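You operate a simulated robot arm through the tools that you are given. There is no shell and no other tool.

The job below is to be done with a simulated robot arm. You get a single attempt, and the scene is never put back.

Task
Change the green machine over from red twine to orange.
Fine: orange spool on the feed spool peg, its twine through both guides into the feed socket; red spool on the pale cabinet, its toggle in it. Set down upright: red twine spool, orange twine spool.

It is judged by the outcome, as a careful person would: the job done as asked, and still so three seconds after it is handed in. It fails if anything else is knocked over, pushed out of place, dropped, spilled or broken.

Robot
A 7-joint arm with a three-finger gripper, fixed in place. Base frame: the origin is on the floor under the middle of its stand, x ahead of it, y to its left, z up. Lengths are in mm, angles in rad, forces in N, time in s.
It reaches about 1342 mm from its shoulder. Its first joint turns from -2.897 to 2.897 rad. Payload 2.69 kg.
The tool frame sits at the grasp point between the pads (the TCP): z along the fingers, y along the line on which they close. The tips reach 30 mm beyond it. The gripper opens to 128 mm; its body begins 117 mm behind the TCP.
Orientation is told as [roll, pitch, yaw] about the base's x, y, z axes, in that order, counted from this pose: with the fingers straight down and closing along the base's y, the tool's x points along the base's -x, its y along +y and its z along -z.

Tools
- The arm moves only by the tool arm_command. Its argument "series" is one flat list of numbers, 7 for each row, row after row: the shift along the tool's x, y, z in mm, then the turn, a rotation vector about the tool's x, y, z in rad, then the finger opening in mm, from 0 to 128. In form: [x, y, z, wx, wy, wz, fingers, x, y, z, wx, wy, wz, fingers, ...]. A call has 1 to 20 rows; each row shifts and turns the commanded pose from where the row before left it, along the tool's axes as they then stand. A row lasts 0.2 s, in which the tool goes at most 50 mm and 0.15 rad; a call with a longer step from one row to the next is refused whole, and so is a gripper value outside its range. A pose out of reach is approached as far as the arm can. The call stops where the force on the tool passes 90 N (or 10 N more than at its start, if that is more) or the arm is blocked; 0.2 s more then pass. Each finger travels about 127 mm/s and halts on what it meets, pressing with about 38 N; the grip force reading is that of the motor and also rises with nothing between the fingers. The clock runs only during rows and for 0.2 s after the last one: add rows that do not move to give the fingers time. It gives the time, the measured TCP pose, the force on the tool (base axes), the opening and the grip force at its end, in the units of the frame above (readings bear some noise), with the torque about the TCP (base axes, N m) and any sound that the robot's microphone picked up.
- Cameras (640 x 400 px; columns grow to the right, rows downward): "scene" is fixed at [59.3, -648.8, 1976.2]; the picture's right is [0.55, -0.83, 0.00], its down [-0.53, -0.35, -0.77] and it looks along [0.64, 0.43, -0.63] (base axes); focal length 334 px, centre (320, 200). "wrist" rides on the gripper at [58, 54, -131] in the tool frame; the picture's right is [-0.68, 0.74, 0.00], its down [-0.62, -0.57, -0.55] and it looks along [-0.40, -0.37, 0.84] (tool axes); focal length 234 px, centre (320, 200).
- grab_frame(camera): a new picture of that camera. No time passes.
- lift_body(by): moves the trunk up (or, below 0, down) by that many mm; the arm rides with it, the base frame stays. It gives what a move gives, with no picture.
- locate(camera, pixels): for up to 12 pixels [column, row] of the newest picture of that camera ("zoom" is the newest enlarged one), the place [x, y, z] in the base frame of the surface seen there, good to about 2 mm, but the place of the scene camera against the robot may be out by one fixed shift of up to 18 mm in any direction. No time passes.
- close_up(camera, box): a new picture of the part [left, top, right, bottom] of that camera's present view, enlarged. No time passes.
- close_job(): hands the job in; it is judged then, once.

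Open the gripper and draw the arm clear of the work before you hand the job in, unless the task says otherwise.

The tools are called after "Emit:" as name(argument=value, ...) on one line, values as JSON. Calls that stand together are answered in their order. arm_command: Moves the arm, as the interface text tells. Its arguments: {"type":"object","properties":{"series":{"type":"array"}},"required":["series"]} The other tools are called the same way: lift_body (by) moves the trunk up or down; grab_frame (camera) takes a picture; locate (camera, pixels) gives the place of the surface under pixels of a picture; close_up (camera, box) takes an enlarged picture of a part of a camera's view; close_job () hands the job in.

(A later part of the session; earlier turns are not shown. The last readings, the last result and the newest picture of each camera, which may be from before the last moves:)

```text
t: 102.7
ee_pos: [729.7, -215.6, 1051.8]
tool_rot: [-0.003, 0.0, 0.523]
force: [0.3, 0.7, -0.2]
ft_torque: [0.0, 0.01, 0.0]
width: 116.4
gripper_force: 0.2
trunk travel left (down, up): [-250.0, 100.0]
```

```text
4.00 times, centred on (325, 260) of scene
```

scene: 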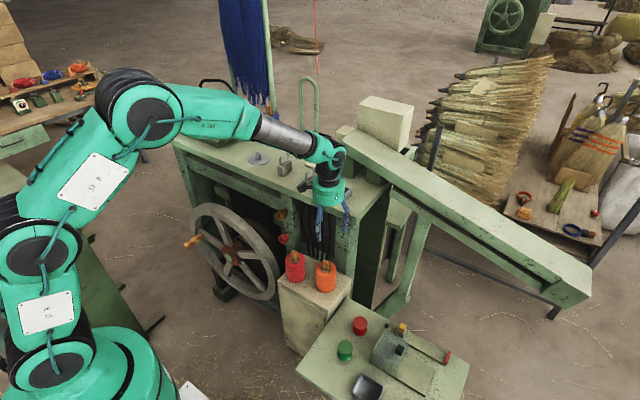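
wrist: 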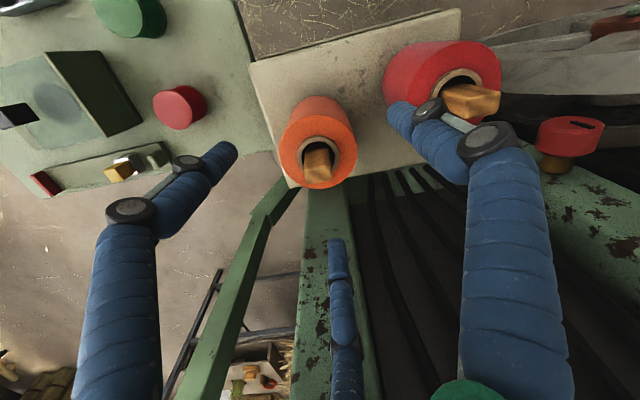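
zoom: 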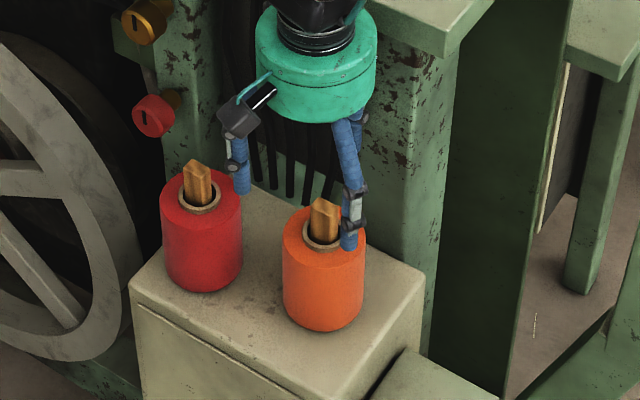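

The 0° finger is clear behind the orange spool and the 120° finger is clear of red. I descend to TCP z≈927 in moderate steps.

Emit:
arm_command(series=[0, 0, 20, 0, 0, 0, 116, 0, 0, 20, 0, 0, 0, 116, 0, 0, 20, 0, 0, 0, 116, 0, 0, 20, 0, 0, 0, 116, 0, 0, 15, 0, 0, 0, 116, 0, 0, 15, 0, 0, 0, 116, 0, 0, 12, 0, 0, 0, 116, 0, 0, 0, 0, 0, 0, 116])

Emit:
grab_frame(camera="wrist")

Emit:
close_up(camera="scene", box=[270, 180, 370, 310])

```text
t: 104.5
ee_pos: [729.1, -217.1, 930.2]
tool_rot: [-0.002, -0.001, 0.522]
force: [-0.4, 0.1, 0.0]
ft_torque: [-0.01, 0.01, 0.01]
width: 116.1
gripper_force: 0.1
trunk travel left (down, up): [-250.0, 100.0]
```

```text
taken
```

wrist: 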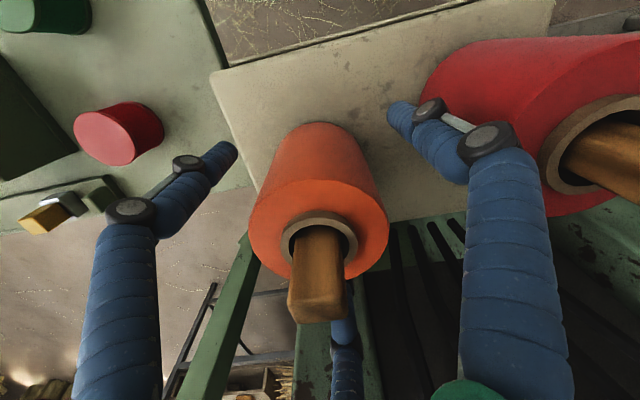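

```text
3.08 times, centred on (320, 245) of scene
```

zoom: 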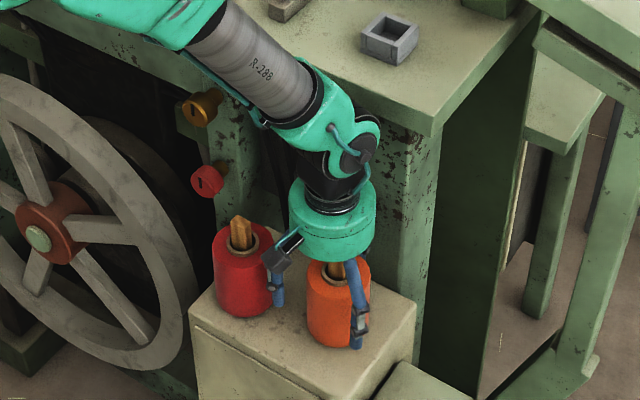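

The fingers surround the orange spool without contact. I close slowly so the +x finger gently slides the spool to centre.

Emit:
arm_command(series=[0, 0, 0, 0, 0, 0, 108, 0, 0, 0, 0, 0, 0, 103, 0, 0, 0, 0, 0, 0, 99, 0, 0, 0, 0, 0, 0, 96, 0, 0, 0, 0, 0, 0, 93, 0, 0, 0, 0, 0, 0, 90, 0, 0, 0, 0, 0, 0, 87, 0, 0, 0, 0, 0, 0, 84, 0, 0, 0, 0, 0, 0, 84])

Emit:
grab_frame(camera="wrist")

Emit:
close_up(camera="scene", box=[285, 225, 355, 305])

```text
t: 106.5
ee_pos: [728.6, -216.4, 930.2]
tool_rot: [-0.002, 0.0, 0.523]
force: [0.9, -0.5, 0.5]
ft_torque: [0.01, -0.1, -0.04]
width: 85.4
gripper_force: 1.1
trunk travel left (down, up): [-250.0, 100.0]
```

```text
taken
```

wrist: 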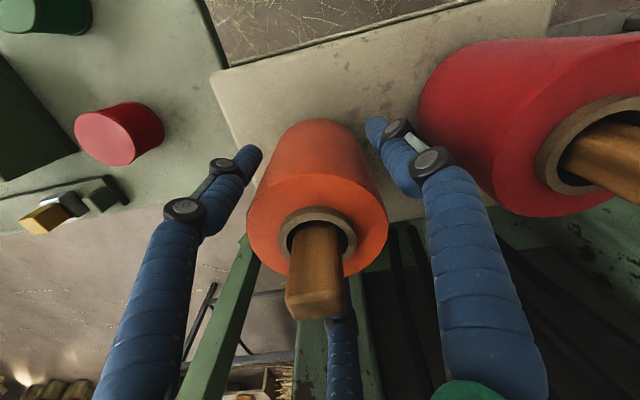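

```text
5.00 times, centred on (320, 265) of scene
```

zoom: 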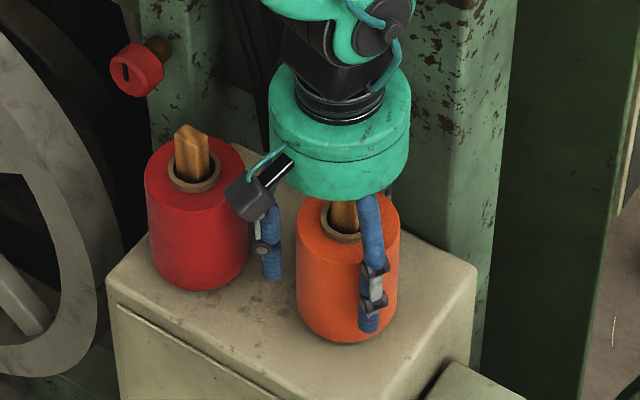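

The spool is sliding upright with ~1 N. I finish closing to a firm grip.

Emit:
arm_command(series=[0, 0, 0, 0, 0, 0, 81, 0, 0, 0, 0, 0, 0, 78, 0, 0, 0, 0, 0, 0, 75, 0, 0, 0, 0, 0, 0, 70, 0, 0, 0, 0, 0, 0, 62, 0, 0, 0, 0, 0, 0, 60, 0, 0, 0, 0, 0, 0, 60])

Emit:
grab_frame(camera="wrist")

Emit:
close_up(camera="scene", box=[285, 225, 355, 305])

```text
t: 108.1
ee_pos: [728.8, -216.4, 929.4]
tool_rot: [-0.002, 0.0, 0.524]
force: [0.7, -1.9, 2.5]
ft_torque: [-0.05, -0.06, 0.03]
width: 72.6
gripper_force: 9.5
trunk travel left (down, up): [-250.0, 100.0]
```

```text
taken
```

wrist: 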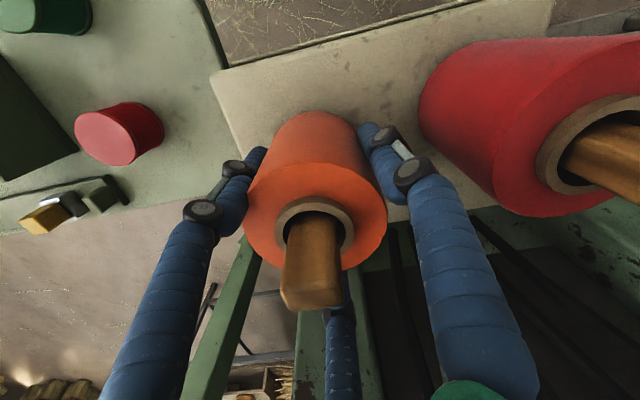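

```text
5.00 times, centred on (320, 265) of scene
```

zoom: 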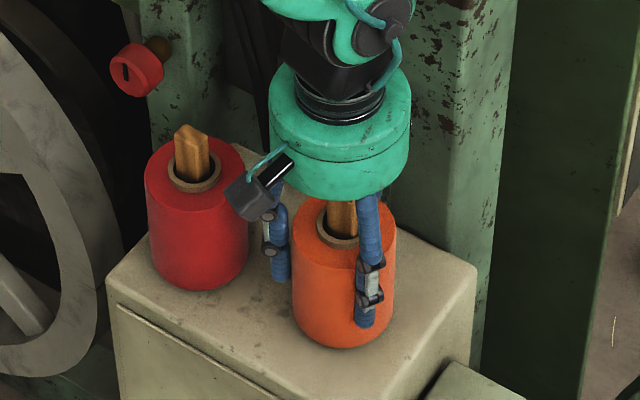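

Grip force is only 9.5 N so far; I command further closure and hold.

Emit:
arm_command(series=[0, 0, 0, 0, 0, 0, 50, 0, 0, 0, 0, 0, 0, 40, 0, 0, 0, 0, 0, 0, 40, 0, 0, 0, 0, 0, 0, 40, 0, 0, 0, 0, 0, 0, 40])

Emit:
grab_frame(camera="wrist")

Emit:
close_up(camera="scene", box=[285, 225, 355, 305])

```text
t: 109.3
ee_pos: [728.1, -216.5, 930.8]
tool_rot: [-0.003, -0.001, 0.524]
force: [0.9, -2.6, 3.3]
ft_torque: [-0.14, -0.08, 0.01]
width: 72.0
gripper_force: 23.8
trunk travel left (down, up): [-250.0, 100.0]
```

```text
taken
```

wrist: 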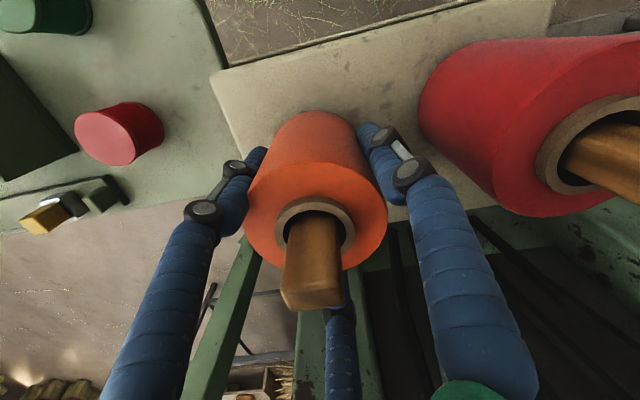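

```text
5.00 times, centred on (320, 265) of scene
```

zoom: 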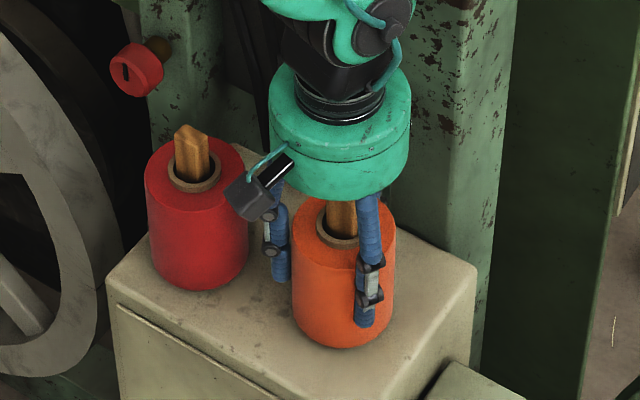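

Width 72 matches a slightly slimmer orange spool (R≈36). I hold a little longer for the force to build.

Emit:
arm_command(series=[0, 0, 0, 0, 0, 0, 30, 0, 0, 0, 0, 0, 0, 30, 0, 0, 0, 0, 0, 0, 30, 0, 0, 0, 0, 0, 0, 30, 0, 0, 0, 0, 0, 0, 30, 0, 0, 0, 0, 0, 0, 30])

Emit:
arm_command(series=[0, 0, -1, 0, 0, 0, 30, 0, 0, -2, 0, 0, 0, 30, 0, 0, -3, 0, 0, 0, 30, 0, 0, 0, 0, 0, 0, 30])

Emit:
close_up(camera="scene", box=[285, 225, 355, 305])

Emit:
grab_frame(camera="wrist")

```text
t: 110.7
ee_pos: [728.4, -217.1, 929.8]
tool_rot: [-0.001, 0.0, 0.524]
force: [1.3, -3.0, 4.1]
ft_torque: [-0.14, -0.07, 0.0]
width: 71.5
gripper_force: 30.8
trunk travel left (down, up): [-250.0, 100.0]
```

```text
t: 111.7
ee_pos: [729.6, -216.4, 935.7]
tool_rot: [-0.001, 0.0, 0.524]
force: [0.7, 0.4, -2.2]
ft_torque: [-0.03, -0.03, 0.01]
width: 70.7
gripper_force: 30.6
trunk travel left (down, up): [-250.0, 100.0]
```

```text
5.00 times, centred on (320, 265) of scene
```

zoom: 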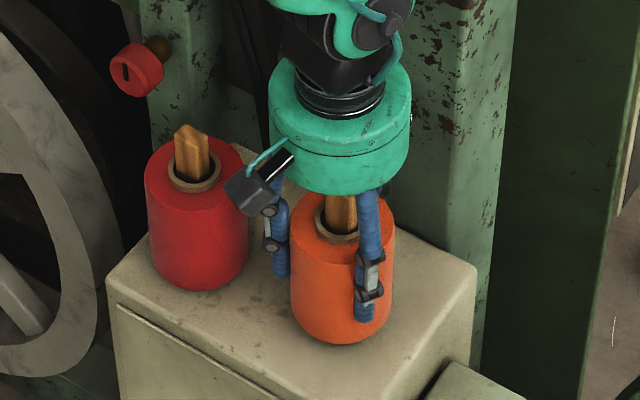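

```text
taken
```

wrist: 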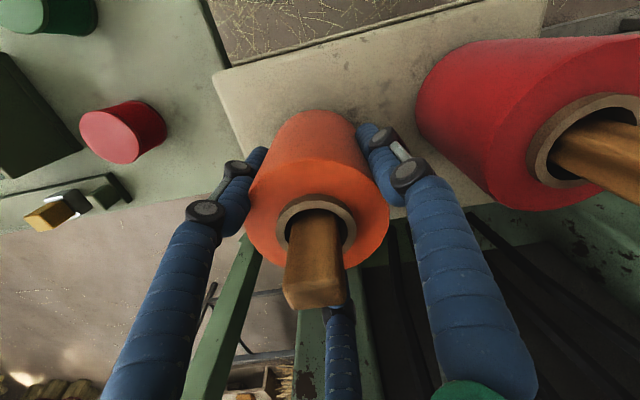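

The spool is off the cabinet (weight −2.2 N). I check it's level in the hand by measuring its rim.

Emit:
locate(camera="wrist", pixels=[[252, 215], [265, 180], [318, 162], [370, 185], [385, 215], [358, 255], [262, 245], [285, 215], [347, 205], [317, 202], [352, 230], [283, 235]])

Emit:
close_up(camera="wrist", box=[230, 100, 410, 320])

```text
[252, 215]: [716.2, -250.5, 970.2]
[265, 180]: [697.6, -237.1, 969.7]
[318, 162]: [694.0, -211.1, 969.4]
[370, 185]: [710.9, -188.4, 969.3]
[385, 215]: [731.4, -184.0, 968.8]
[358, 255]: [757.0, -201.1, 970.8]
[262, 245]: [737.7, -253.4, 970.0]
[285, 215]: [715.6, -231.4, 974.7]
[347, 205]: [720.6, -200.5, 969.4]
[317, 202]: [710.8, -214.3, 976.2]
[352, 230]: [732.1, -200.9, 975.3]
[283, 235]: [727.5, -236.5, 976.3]
```

```text
1.82 times, centred on (320, 210) of wrist
```

zoom: 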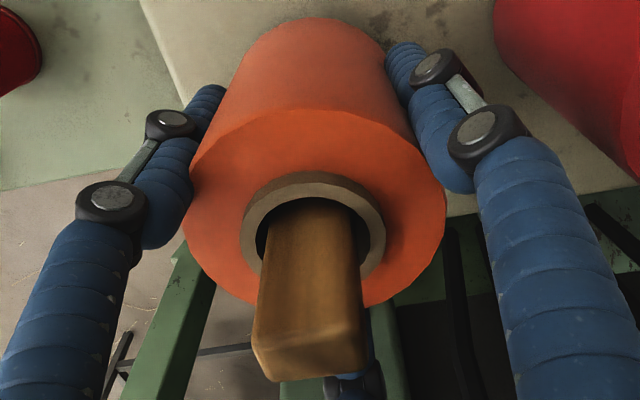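

The rim is level within 1 mm and centred in the hand. I raise a little, shift −x by 20 mm for clearance from the table edge, then lift to above the table.

Emit:
arm_command(series=[0, 0, -10, 0, 0, 0, 30, 0, 0, -15, 0, 0, 0, 30, 8.65, 5, 0, 0, 0, 0, 30, 8.65, 5, 0, 0, 0, 0, 30, 0, 0, -30, 0, 0, 0, 30, 0, 0, -38, 0, 0, 0, 30, 0, 0, -38, 0, 0, 0, 30, 0, 0, -38, 0, 0, 0, 30, 0, 0, 0, 0, 0, 0, 30])

Emit:
close_up(camera="scene", box=[260, 150, 370, 310])

```text
t: 113.7
ee_pos: [708.0, -217.5, 1104.6]
tool_rot: [-0.001, 0.001, 0.523]
force: [-0.1, 0.1, -2.4]
ft_torque: [-0.01, -0.06, 0.03]
width: 68.7
gripper_force: 28.8
trunk travel left (down, up): [-250.0, 100.0]
```

```text
2.50 times, centred on (315, 230) of scene
```

zoom: 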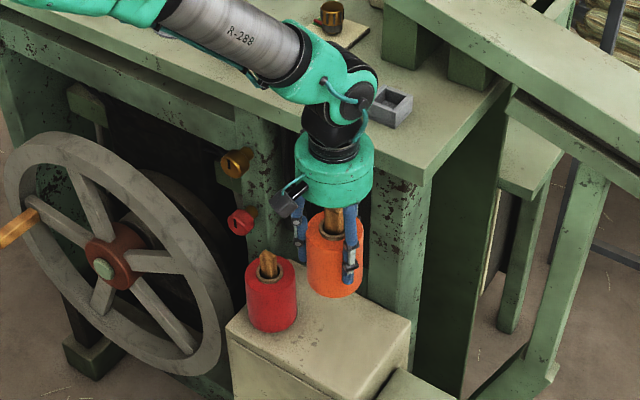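

The width reading creeps down (68.7), so I check the hold in the wrist view.

Emit:
grab_frame(camera="wrist")

Emit:
locate(camera="wrist", pixels=[[252, 215], [265, 180], [318, 162], [370, 185], [385, 215], [358, 255], [262, 245], [317, 202], [352, 230], [283, 235]])

Emit:
arm_command(series=[0, 0, 0, 0, 0, 0, 30, 0, 0, 0, 0, 0, 0, 30])

```text
taken
```

wrist: 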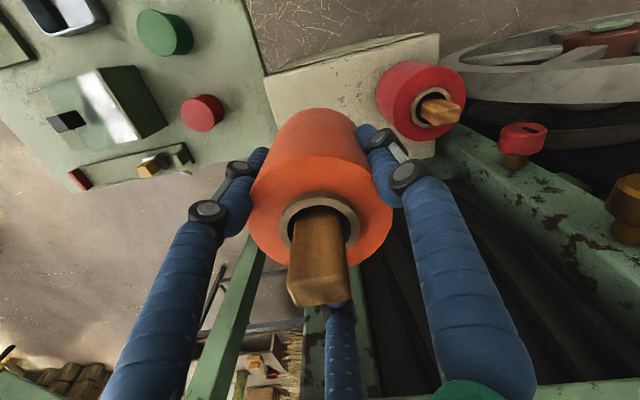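

```text
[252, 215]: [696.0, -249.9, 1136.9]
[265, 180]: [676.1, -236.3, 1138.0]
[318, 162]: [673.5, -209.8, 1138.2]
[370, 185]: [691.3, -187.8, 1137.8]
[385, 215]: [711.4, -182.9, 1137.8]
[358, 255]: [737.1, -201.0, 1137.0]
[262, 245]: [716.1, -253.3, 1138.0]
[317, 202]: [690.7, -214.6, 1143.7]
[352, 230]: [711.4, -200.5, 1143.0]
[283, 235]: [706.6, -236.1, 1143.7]
```

```text
t: 114.3
ee_pos: [709.2, -216.3, 1103.5]
tool_rot: [-0.001, 0.0, 0.523]
force: [0.4, -0.1, -2.3]
ft_torque: [-0.03, 0.0, 0.04]
width: 68.5
gripper_force: 29.2
trunk travel left (down, up): [-250.0, 100.0]
```

The spool hasn't slipped (rim height relative to the hand unchanged) and it's level. I lift to z≈1420 and carry it along the front toward the feed peg.

Emit:
arm_command(series=[0, 0, -39.5, 0, 0, 0, 30, 0, 0, -39.5, 0, 0, 0, 30, 0, 0, -39.5, 0, 0, 0, 30, 0, 0, -39.5, 0, 0, 0, 30, 0, 0, -39.5, 0, 0, 0, 30, 0, 0, -39.5, 0, 0, 0, 30, 0, 0, -39.5, 0, 0, 0, 30, 0, 0, -39.5, 0, 0, 0, 30, 0, 0, 0, 0, 0, 0, 30])

Emit:
arm_command(series=[-19.36, 33.5, 0, 0, 0, 0, 30, -19.36, 33.5, 0, 0, 0, 0, 30, -19.36, 33.5, 0, 0, 0, 0, 30, -19.36, 33.5, 0, 0, 0, 0, 30, -19.36, 33.5, 0, 0, 0, 0, 30, -19.36, 33.5, 0, 0, 0, 0, 30, -19.36, 33.5, 0, 0, 0, 0, 30, -19.36, 33.5, 0, 0, 0, 0, 30, -19.36, 33.5, 0, 0, 0, 0, 30, -19.36, 33.5, 0, 0, 0, 0, 30, -19.36, 33.5, 0, 0, 0, 0, 30, 0, 0, 0, 0, 0, 0, 30])

Emit:
grab_frame(camera="wrist")

Emit:
grab_frame(camera="scene")

```text
t: 116.3
ee_pos: [709.6, -217.2, 1420.4]
tool_rot: [0.001, 0.001, 0.524]
force: [0.6, -0.1, -3.4]
ft_torque: [0.01, 0.01, 0.03]
width: 68.3
gripper_force: 38.2
trunk travel left (down, up): [-250.0, 100.0]
```

```text
t: 118.9
ee_pos: [711.0, 210.5, 1420.0]
tool_rot: [-0.002, 0.0, 0.522]
force: [-0.6, -0.7, -3.1]
ft_torque: [-0.05, 0.0, -0.01]
width: 68.1
gripper_force: 38.2
trunk travel left (down, up): [-250.0, 100.0]
```

```text
taken
```

wrist: 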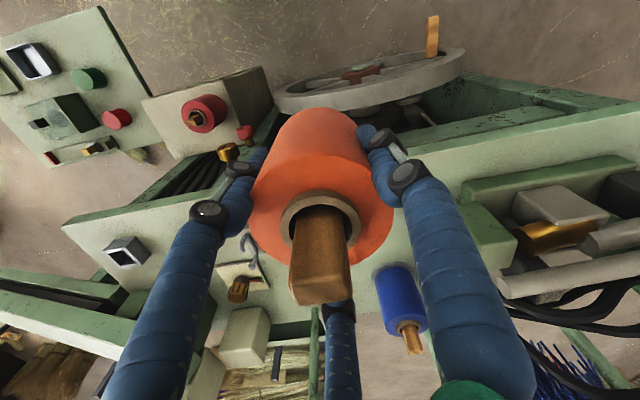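

```text
taken
```

scene: 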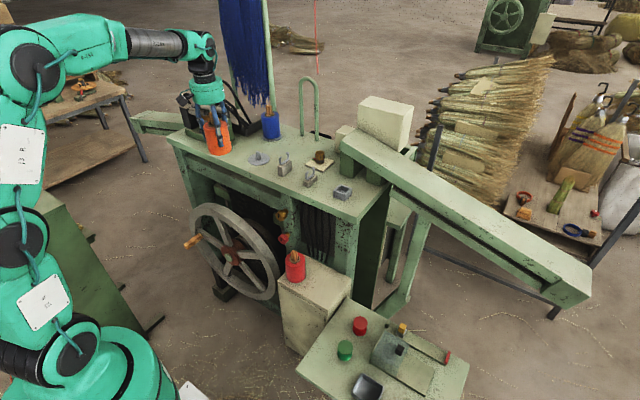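

I measure the spool's core position in the hand precisely here.

Emit:
close_up(camera="wrist", box=[240, 150, 400, 310])

Emit:
locate(camera="wrist", pixels=[[254, 215], [262, 187], [290, 168], [330, 163], [365, 180], [388, 205], [389, 230], [365, 252], [262, 247], [317, 198], [300, 202], [335, 202]])

Emit:
arm_command(series=[0, 0, 0, 0, 0, 0, 30])

```text
2.50 times, centred on (320, 230) of wrist
```

zoom: 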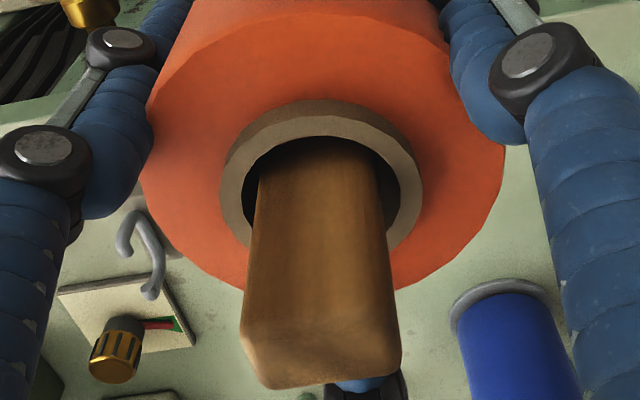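

```text
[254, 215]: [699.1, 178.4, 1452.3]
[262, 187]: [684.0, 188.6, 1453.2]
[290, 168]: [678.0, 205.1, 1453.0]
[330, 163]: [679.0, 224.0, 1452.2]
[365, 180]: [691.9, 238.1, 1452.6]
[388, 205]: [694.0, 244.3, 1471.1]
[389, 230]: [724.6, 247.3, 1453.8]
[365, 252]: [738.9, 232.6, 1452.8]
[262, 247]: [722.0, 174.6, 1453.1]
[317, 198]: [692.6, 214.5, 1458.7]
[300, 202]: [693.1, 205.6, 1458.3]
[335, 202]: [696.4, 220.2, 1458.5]
```

```text
t: 119.3
ee_pos: [711.1, 210.7, 1418.4]
tool_rot: [-0.001, -0.001, 0.523]
force: [1.0, -0.4, -2.9]
ft_torque: [-0.06, -0.02, 0.01]
width: 68.2
gripper_force: 38.1
trunk travel left (down, up): [-250.0, 100.0]
```

The spool is centred on the TCP within 0.5 mm. I use the scene camera on the bare peg and on the guide tips (known from the wrist camera) to check the peg's centre.

Emit:
close_up(camera="scene", box=[240, 140, 300, 180])

Emit:
close_up(camera="wrist", box=[200, 210, 300, 310])

```text
10.00 times, centred on (270, 160) of scene
```

zoom: 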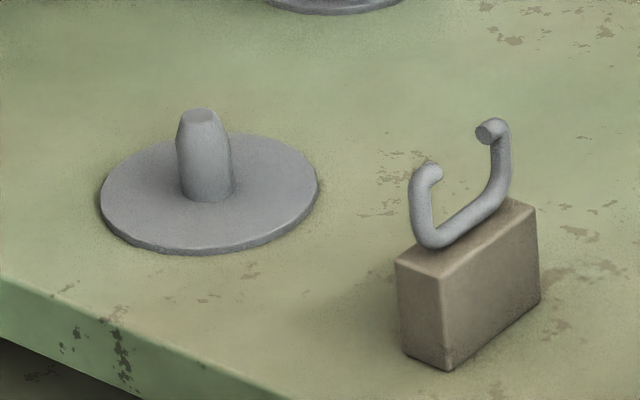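

```text
4.00 times, centred on (250, 260) of wrist
```

zoom: 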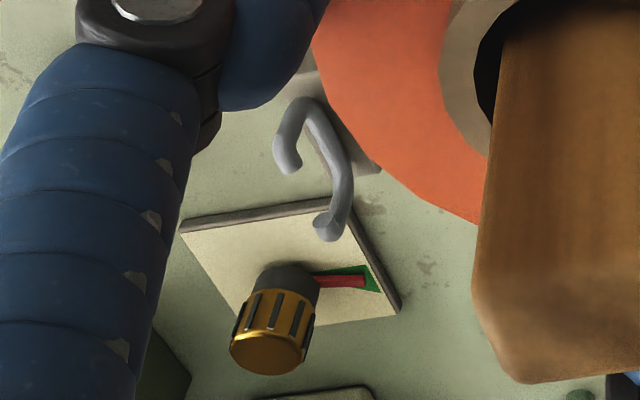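

Emit:
close_up(camera="scene", box=[240, 140, 300, 180])

Emit:
locate(camera="zoom", pixels=[[202, 113], [190, 114], [212, 116], [108, 195], [310, 185], [205, 243], [240, 140], [434, 170], [488, 130], [200, 150], [425, 240], [500, 190]])

```text
10.00 times, centred on (270, 160) of scene
```

zoom: 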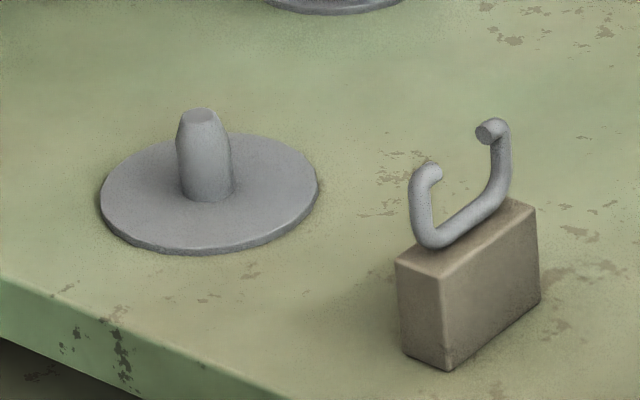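

```text
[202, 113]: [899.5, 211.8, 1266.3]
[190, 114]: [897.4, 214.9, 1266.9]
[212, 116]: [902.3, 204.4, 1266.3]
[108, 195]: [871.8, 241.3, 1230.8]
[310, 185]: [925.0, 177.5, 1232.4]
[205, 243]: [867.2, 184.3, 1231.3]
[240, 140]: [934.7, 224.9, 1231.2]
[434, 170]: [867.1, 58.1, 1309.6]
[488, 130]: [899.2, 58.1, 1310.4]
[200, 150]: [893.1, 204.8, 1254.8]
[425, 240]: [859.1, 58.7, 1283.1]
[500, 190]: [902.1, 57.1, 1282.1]
```

Correcting for the scene offset (≈+6.5,0,+7 mm), the peg centre is ≈(892,209.5), top z≈1260, with several mm of bore clearance. I move the spool over it.

Emit:
arm_command(series=[-31.24, -18.3, 0, 0, 0, 0, 30, -31.24, -18.3, 0, 0, 0, 0, 30, -31.24, -18.3, 0, 0, 0, 0, 30, -31.24, -18.3, 0, 0, 0, 0, 30, -31.24, -18.3, 0, 0, 0, 0, 30, 0, 0, 0, 0, 0, 0, 30, 0, 0, 20, 0, 0, 0, 30, 0, 0, 20, 0, 0, 0, 30, 0, 0, 20, 0, 0, 0, 30, 0, 0, 0, 0, 0, 0, 30])

Emit:
close_up(camera="scene", box=[210, 80, 310, 180])

Emit:
arm_command(series=[0, 0, 0, 0, 0, 0, 30])

```text
t: 121.5
ee_pos: [891.6, 207.6, 1359.6]
tool_rot: [-0.002, -0.001, 0.523]
force: [-0.4, -0.9, -3.2]
ft_torque: [-0.01, 0.01, -0.02]
width: 68.2
gripper_force: 38.0
trunk travel left (down, up): [-250.0, 100.0]
```

```text
4.00 times, centred on (260, 130) of scene
```

zoom: 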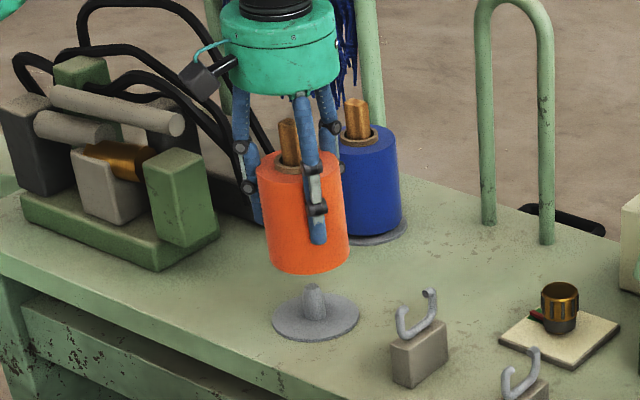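

```text
t: 121.9
ee_pos: [889.9, 206.4, 1359.3]
tool_rot: [-0.003, -0.001, 0.524]
force: [0.0, 0.0, -3.6]
ft_torque: [-0.02, 0.03, -0.01]
width: 68.0
gripper_force: 38.0
trunk travel left (down, up): [-250.0, 100.0]
```

Aligned within about 2 mm. I apply a 1–2 mm correction and lower onto the peg in steps.

Emit:
arm_command(series=[-1.6, 0.6, 0, 0, 0, 0, 30, 0, 0, 10, 0, 0, 0, 30, 0, 0, 10, 0, 0, 0, 30, 0, 0, 8, 0, 0, 0, 30, 0, 0, 8, 0, 0, 0, 30, 0, 0, 8, 0, 0, 0, 30, 0, 0, 0, 0, 0, 0, 30])

Emit:
close_up(camera="scene", box=[230, 110, 300, 180])

```text
t: 123.5
ee_pos: [891.4, 209.1, 1316.9]
tool_rot: [-0.002, 0.002, 0.524]
force: [-0.5, 0.6, -2.2]
ft_torque: [-0.02, 0.01, 0.0]
width: 68.1
gripper_force: 38.0
trunk travel left (down, up): [-250.0, 100.0]
```

```text
5.71 times, centred on (265, 145) of scene
```

zoom: 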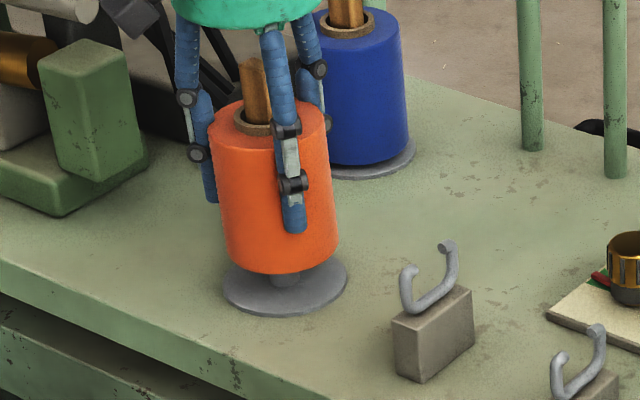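

The peg is entering the bore without force. I continue down to seating.

Emit:
arm_command(series=[0, 0, 6, 0, 0, 0, 30, 0, 0, 5, 0, 0, 0, 30, 0, 0, 4, 0, 0, 0, 30, 0, 0, 2, 0, 0, 0, 30, 0, 0, 0, 0, 0, 0, 30])

Emit:
arm_command(series=[0, 0, 1.5, 0, 0, 0, 30, 0, 0, 1, 0, 0, 0, 30, 0, 0, 0, 0, 0, 0, 30])

Emit:
close_up(camera="scene", box=[230, 110, 300, 180])

```text
t: 124.7
ee_pos: [891.6, 209.7, 1299.7]
tool_rot: [-0.001, -0.001, 0.524]
force: [0.1, -0.7, -2.9]
ft_torque: [-0.02, 0.0, 0.0]
width: 68.1
gripper_force: 38.1
trunk travel left (down, up): [-250.0, 100.0]
```

```text
t: 125.5
ee_pos: [891.9, 209.3, 1298.1]
tool_rot: [-0.003, -0.001, 0.523]
force: [-0.7, -0.8, -2.6]
ft_torque: [-0.02, 0.03, 0.02]
width: 68.3
gripper_force: 38.6
trunk travel left (down, up): [-250.0, 100.0]
```

```text
5.71 times, centred on (265, 145) of scene
```

zoom: 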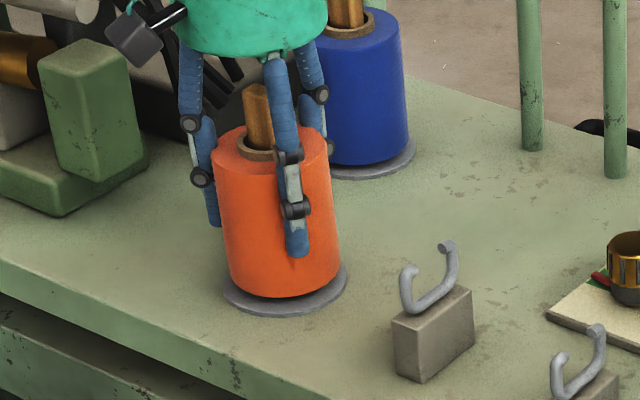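

Nearly seated; continuing in 1 mm steps until the force shows contact.

Emit:
arm_command(series=[0, 0, 1, 0, 0, 0, 30, 0, 0, 1, 0, 0, 0, 30, 0, 0, 0, 0, 0, 0, 30])

Emit:
arm_command(series=[0, 0, 1, 0, 0, 0, 30, 0, 0, 0, 0, 0, 0, 30])

```text
t: 126.3
ee_pos: [891.0, 209.5, 1295.4]
tool_rot: [-0.001, 0.001, 0.524]
force: [-0.8, 0.8, -3.1]
ft_torque: [0.0, 0.0, -0.01]
width: 68.1
gripper_force: 37.8
trunk travel left (down, up): [-250.0, 100.0]
```

```text
t: 126.9
ee_pos: [891.8, 208.8, 1295.3]
tool_rot: [-0.002, -0.004, 0.526]
force: [-0.2, 1.0, 3.7]
ft_torque: [0.2, 0.28, 0.0]
width: 68.2
gripper_force: 38.1
trunk travel left (down, up): [-250.0, 100.0]
```

Seated (force turned upward). I release gradually and then check the spool.

Emit:
arm_command(series=[0, 0, 0.5, 0, 0, 0, 50, 0, 0, 0, 0, 0, 0, 66, 0, 0, 0, 0, 0, 0, 72, 0, 0, 0, 0, 0, 0, 80, 0, 0, 0, 0, 0, 0, 90, 0, 0, 0, 0, 0, 0, 100, 0, 0, 0, 0, 0, 0, 104, 0, 0, 0, 0, 0, 0, 104])

Emit:
close_up(camera="scene", box=[230, 110, 300, 180])

Emit:
grab_frame(camera="wrist")

```text
t: 128.7
ee_pos: [890.7, 209.4, 1294.2]
tool_rot: [-0.001, 0.0, 0.523]
force: [0.3, -0.5, 0.0]
ft_torque: [-0.02, -0.05, 0.01]
width: 104.0
gripper_force: 0.1
trunk travel left (down, up): [-250.0, 100.0]
```

```text
5.71 times, centred on (265, 145) of scene
```

zoom: 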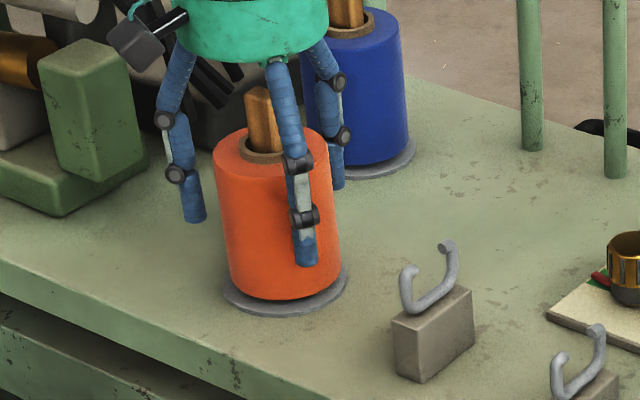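

```text
taken
```

wrist: 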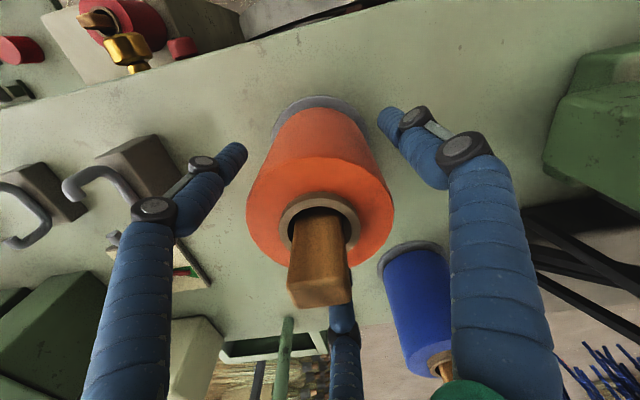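

Orange sits on the peg upright. I raise straight up clear of its toggle and then measure the toggle.

Emit:
arm_command(series=[0, 0, -10, 0, 0, 0, 104, 0, 0, -25, 0, 0, 0, 104, 0, 0, -35, 0, 0, 0, 104, 0, 0, -35, 0, 0, 0, 104, 0, 0, -35, 0, 0, 0, 104, 0, 0, 0, 0, 0, 0, 90, 0, 0, 0, 0, 0, 0, 70, 0, 0, 0, 0, 0, 0, 64, 0, 0, 0, 0, 0, 0, 64])

Emit:
grab_frame(camera="wrist")

Emit:
close_up(camera="wrist", box=[275, 90, 365, 180])

Emit:
close_up(camera="scene", box=[230, 110, 300, 180])

```text
t: 130.7
ee_pos: [891.5, 210.1, 1434.5]
tool_rot: [-0.001, 0.001, 0.525]
force: [0.1, -1.7, 0.5]
ft_torque: [0.01, 0.0, -0.05]
width: 64.2
gripper_force: 0.1
trunk travel left (down, up): [-250.0, 100.0]
```

```text
taken
```

wrist: 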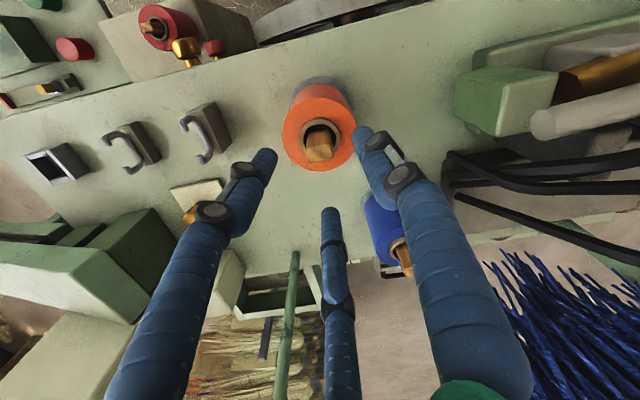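

```text
4.44 times, centred on (320, 135) of wrist
```

zoom: 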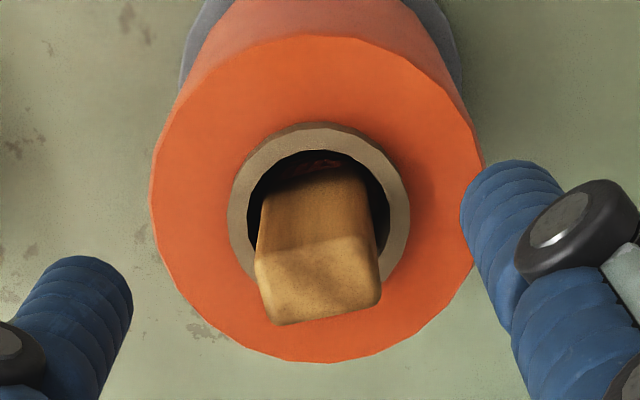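

```text
5.71 times, centred on (265, 145) of scene
```

zoom: 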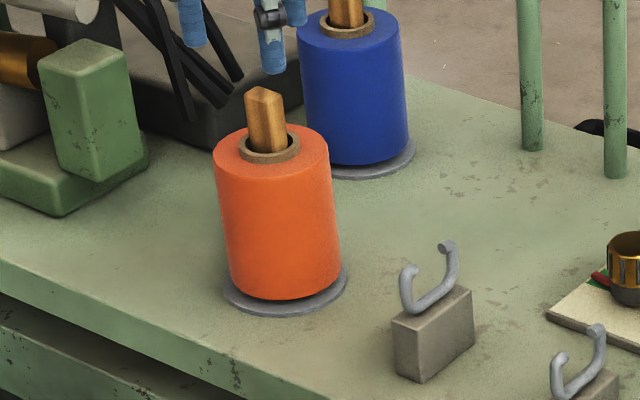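

Emit:
locate(camera="zoom", pixels=[[265, 270], [362, 245], [374, 295], [278, 315], [320, 280], [320, 215], [275, 215], [360, 205], [300, 130], [235, 210], [400, 200], [400, 260]])

Emit:
locate(camera="zoom", pixels=[[320, 45], [165, 180], [470, 170], [200, 300], [320, 350], [440, 300], [330, 165], [262, 195]])

```text
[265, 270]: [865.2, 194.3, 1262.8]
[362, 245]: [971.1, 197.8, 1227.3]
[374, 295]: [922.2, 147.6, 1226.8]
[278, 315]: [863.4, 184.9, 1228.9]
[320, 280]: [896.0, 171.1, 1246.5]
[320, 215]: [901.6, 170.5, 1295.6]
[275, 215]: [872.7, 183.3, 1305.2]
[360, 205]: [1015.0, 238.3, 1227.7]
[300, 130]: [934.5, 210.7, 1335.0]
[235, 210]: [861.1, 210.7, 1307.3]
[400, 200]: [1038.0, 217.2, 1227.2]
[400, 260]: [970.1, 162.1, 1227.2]
```

```text
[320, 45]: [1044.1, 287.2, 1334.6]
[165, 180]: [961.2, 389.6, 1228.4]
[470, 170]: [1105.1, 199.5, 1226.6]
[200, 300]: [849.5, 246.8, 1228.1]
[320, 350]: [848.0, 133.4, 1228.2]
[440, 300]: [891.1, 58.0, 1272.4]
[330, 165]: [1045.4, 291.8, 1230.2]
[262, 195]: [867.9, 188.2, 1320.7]
```

Emit:
close_up(camera="wrist", box=[275, 90, 365, 180])

Emit:
locate(camera="zoom", pixels=[[265, 270], [362, 245], [374, 295], [278, 315], [320, 280], [320, 215], [275, 215], [360, 205], [320, 135], [238, 210], [400, 200], [395, 250]])

Emit:
locate(camera="zoom", pixels=[[320, 45], [165, 180], [470, 170], [200, 300], [320, 350], [440, 300], [330, 165], [262, 195]])

```text
4.44 times, centred on (320, 135) of wrist
```

zoom: 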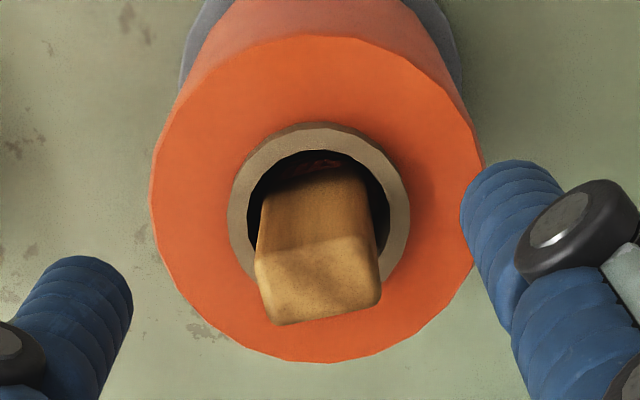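

```text
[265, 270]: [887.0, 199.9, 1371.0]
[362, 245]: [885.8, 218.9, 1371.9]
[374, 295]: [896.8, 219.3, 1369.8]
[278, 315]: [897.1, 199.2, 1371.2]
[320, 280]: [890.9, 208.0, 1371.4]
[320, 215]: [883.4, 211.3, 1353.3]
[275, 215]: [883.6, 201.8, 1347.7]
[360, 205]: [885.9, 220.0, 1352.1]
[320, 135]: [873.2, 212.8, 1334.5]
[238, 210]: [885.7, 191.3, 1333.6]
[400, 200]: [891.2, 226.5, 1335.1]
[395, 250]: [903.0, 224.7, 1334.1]
```

```text
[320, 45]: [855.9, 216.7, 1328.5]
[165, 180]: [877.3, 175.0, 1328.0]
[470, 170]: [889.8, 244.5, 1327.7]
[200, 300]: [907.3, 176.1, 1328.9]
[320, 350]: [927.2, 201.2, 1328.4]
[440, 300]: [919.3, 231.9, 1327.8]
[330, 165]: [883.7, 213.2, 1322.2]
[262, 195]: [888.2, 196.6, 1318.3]
```

Orange's toggle is axis-aligned at (891.5,209.3), top z≈1371, just as red's was. I yaw to +60°, descend to TCP z≈1368 and close on it.

Emit:
arm_command(series=[0, 0, 0, 0, 0, -0.1309, 64, 0, 0, 0, 0, 0, -0.1309, 64, 0, 0, 0, 0, 0, -0.1309, 64, 0, 0, 0, 0, 0, -0.1309, 64, 0, 0, 20, 0, 0, 0, 64, 0, 0, 20, 0, 0, 0, 64, 0, 0, 14, 0, 0, 0, 64, 0, 0, 0, 0, 0, 0, 64])

Emit:
grab_frame(camera="wrist")

Emit:
close_up(camera="wrist", box=[260, 110, 380, 230])

Emit:
arm_command(series=[0, 0, 0, 0, 0, 0, 64])

```text
t: 132.5
ee_pos: [892.2, 209.8, 1378.7]
tool_rot: [0.0, 0.0, 1.048]
force: [0.2, 0.4, -0.9]
ft_torque: [-0.01, 0.03, 0.0]
width: 64.0
gripper_force: 0.1
trunk travel left (down, up): [-250.0, 100.0]
```

```text
taken
```

wrist: 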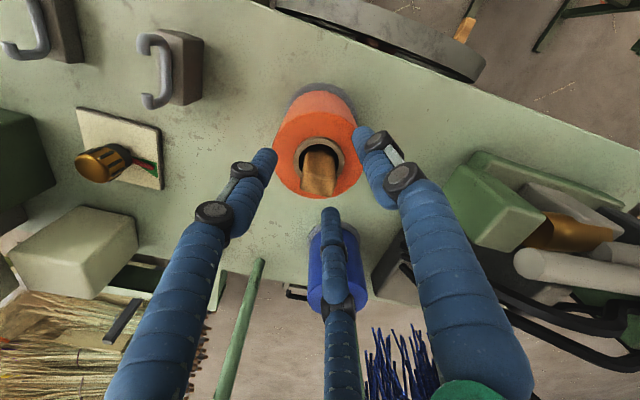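

```text
3.33 times, centred on (320, 170) of wrist
```

zoom: 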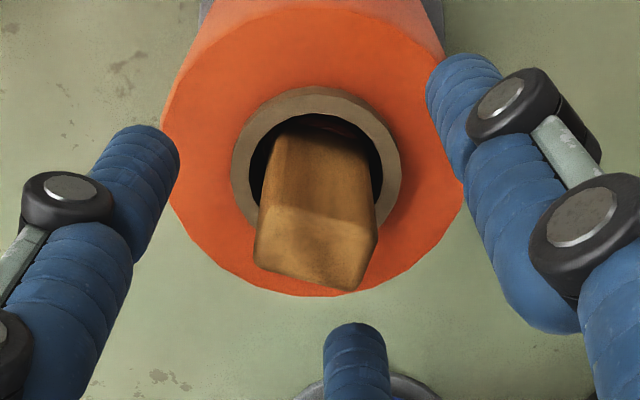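

```text
t: 132.9
ee_pos: [890.7, 209.0, 1378.9]
tool_rot: [-0.002, 0.001, 1.046]
force: [-1.2, -0.3, -0.7]
ft_torque: [0.0, -0.01, 0.02]
width: 63.9
gripper_force: 0.1
trunk travel left (down, up): [-250.0, 100.0]
```

Centred over the toggle. I lower 10 mm and close.

Emit:
arm_command(series=[0, 0, 5, 0, 0, 0, 64, 0, 0, 5, 0, 0, 0, 64, 0, 0, 0, 0, 0, 0, 44, 0, 0, 0, 0, 0, 0, 30, 0, 0, 0, 0, 0, 0, 20, 0, 0, 0, 0, 0, 0, 10, 0, 0, 0, 0, 0, 0, 5, 0, 0, 0, 0, 0, 0, 5])

Emit:
close_up(camera="wrist", box=[260, 110, 380, 230])

Emit:
close_up(camera="scene", box=[230, 110, 300, 180])

```text
t: 134.7
ee_pos: [890.2, 208.2, 1369.8]
tool_rot: [-0.002, 0.001, 1.047]
force: [-0.4, -2.0, -0.6]
ft_torque: [-0.05, -0.03, 0.03]
width: 18.5
gripper_force: 38.1
trunk travel left (down, up): [-250.0, 100.0]
```

```text
3.33 times, centred on (320, 170) of wrist
```

zoom: 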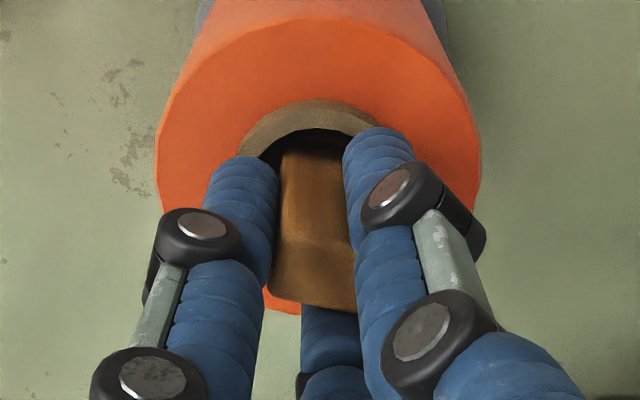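

```text
5.71 times, centred on (265, 145) of scene
```

zoom: 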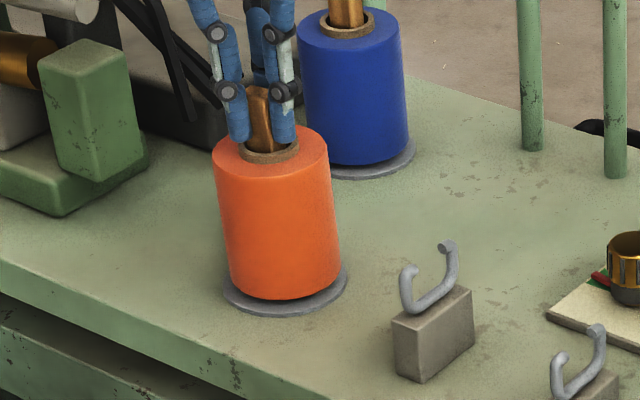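

Gripped (18.5 mm, 38 N). I lift the toggle straight out of the bore, watching that the spool stays down.

Emit:
arm_command(series=[0, 0, -5, 0, 0, 0, 5, 0, 0, -8, 0, 0, 0, 5, 0, 0, -10, 0, 0, 0, 5, 0, 0, -15, 0, 0, 0, 5, 0, 0, -15, 0, 0, 0, 5, 0, 0, 0, 0, 0, 0, 5])

Emit:
close_up(camera="scene", box=[230, 100, 300, 180])

Emit:
grab_frame(camera="wrist")

```text
t: 136.1
ee_pos: [891.0, 208.6, 1423.4]
tool_rot: [0.0, 0.001, 1.048]
force: [0.1, -0.6, -0.8]
ft_torque: [-0.04, -0.02, 0.0]
width: 18.5
gripper_force: 37.7
trunk travel left (down, up): [-250.0, 100.0]
```

```text
5.00 times, centred on (265, 140) of scene
```

zoom: 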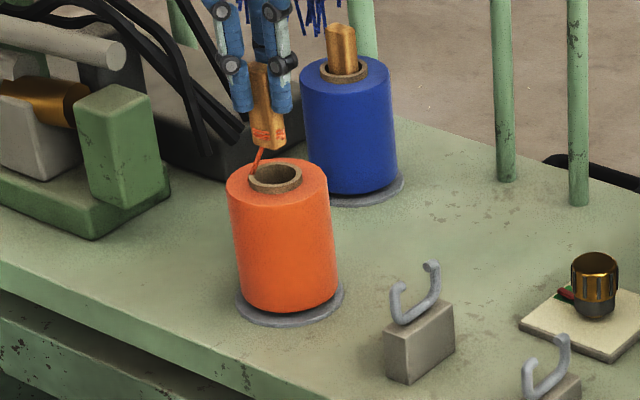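

```text
taken
```

wrist: 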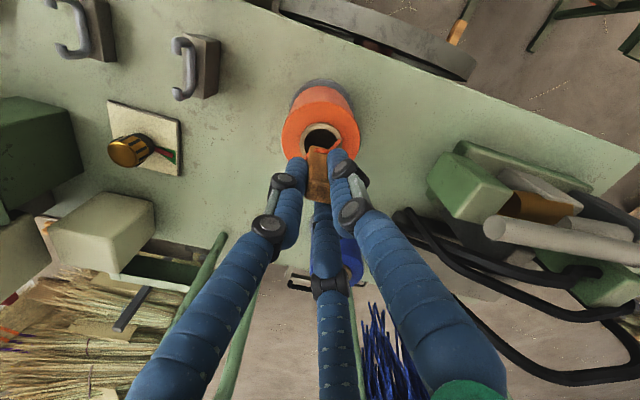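

The toggle is out and orange twine runs from it to the spool. I zoom to see where the twine leaves the spool.

Emit:
close_up(camera="scene", box=[245, 115, 275, 155])

Emit:
close_up(camera="wrist", box=[270, 70, 370, 200])

```text
10.00 times, centred on (260, 135) of scene
```

zoom: 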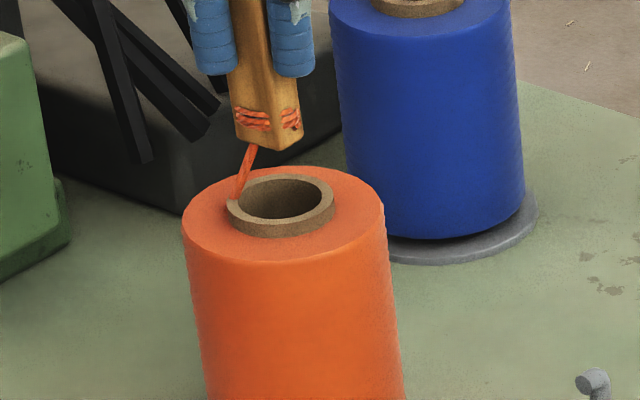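

```text
3.08 times, centred on (320, 135) of wrist
```

zoom: 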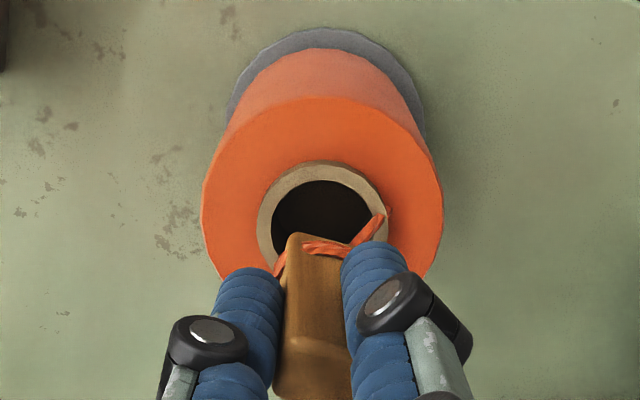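

The twine leaves near the core on the +y side for now. I move the toggle gently toward −y (to y≈100) to see where the twine runs off the spool.

Emit:
arm_command(series=[0, 0, -10, 0, 0, 0, 5, 25.2, -10.8, 0, 0, 0, 0, 5, 25.2, -10.8, 0, 0, 0, 0, 5, 25.2, -10.8, 0, 0, 0, 0, 5, 25.2, -10.8, 0, 0, 0, 0, 5, 0, 0, 0, 0, 0, 0, 5, 0, 0, 0, 0, 0, 0, 5])

Emit:
close_up(camera="scene", box=[230, 90, 320, 180])

Emit:
grab_frame(camera="wrist")

```text
t: 137.7
ee_pos: [879.5, 100.8, 1433.0]
tool_rot: [-0.001, 0.0, 1.047]
force: [0.0, -0.1, -0.6]
ft_torque: [-0.07, -0.02, 0.01]
width: 17.9
gripper_force: 37.9
trunk travel left (down, up): [-250.0, 100.0]
```

```text
4.44 times, centred on (275, 135) of scene
```

zoom: 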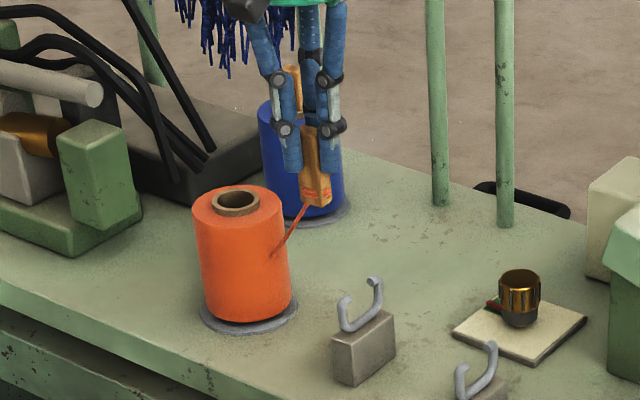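

```text
taken
```

wrist: 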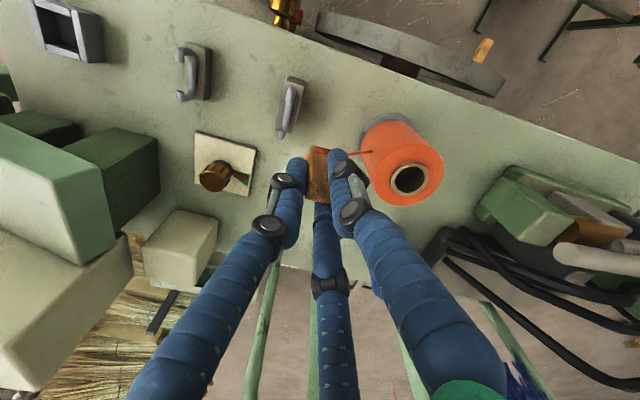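

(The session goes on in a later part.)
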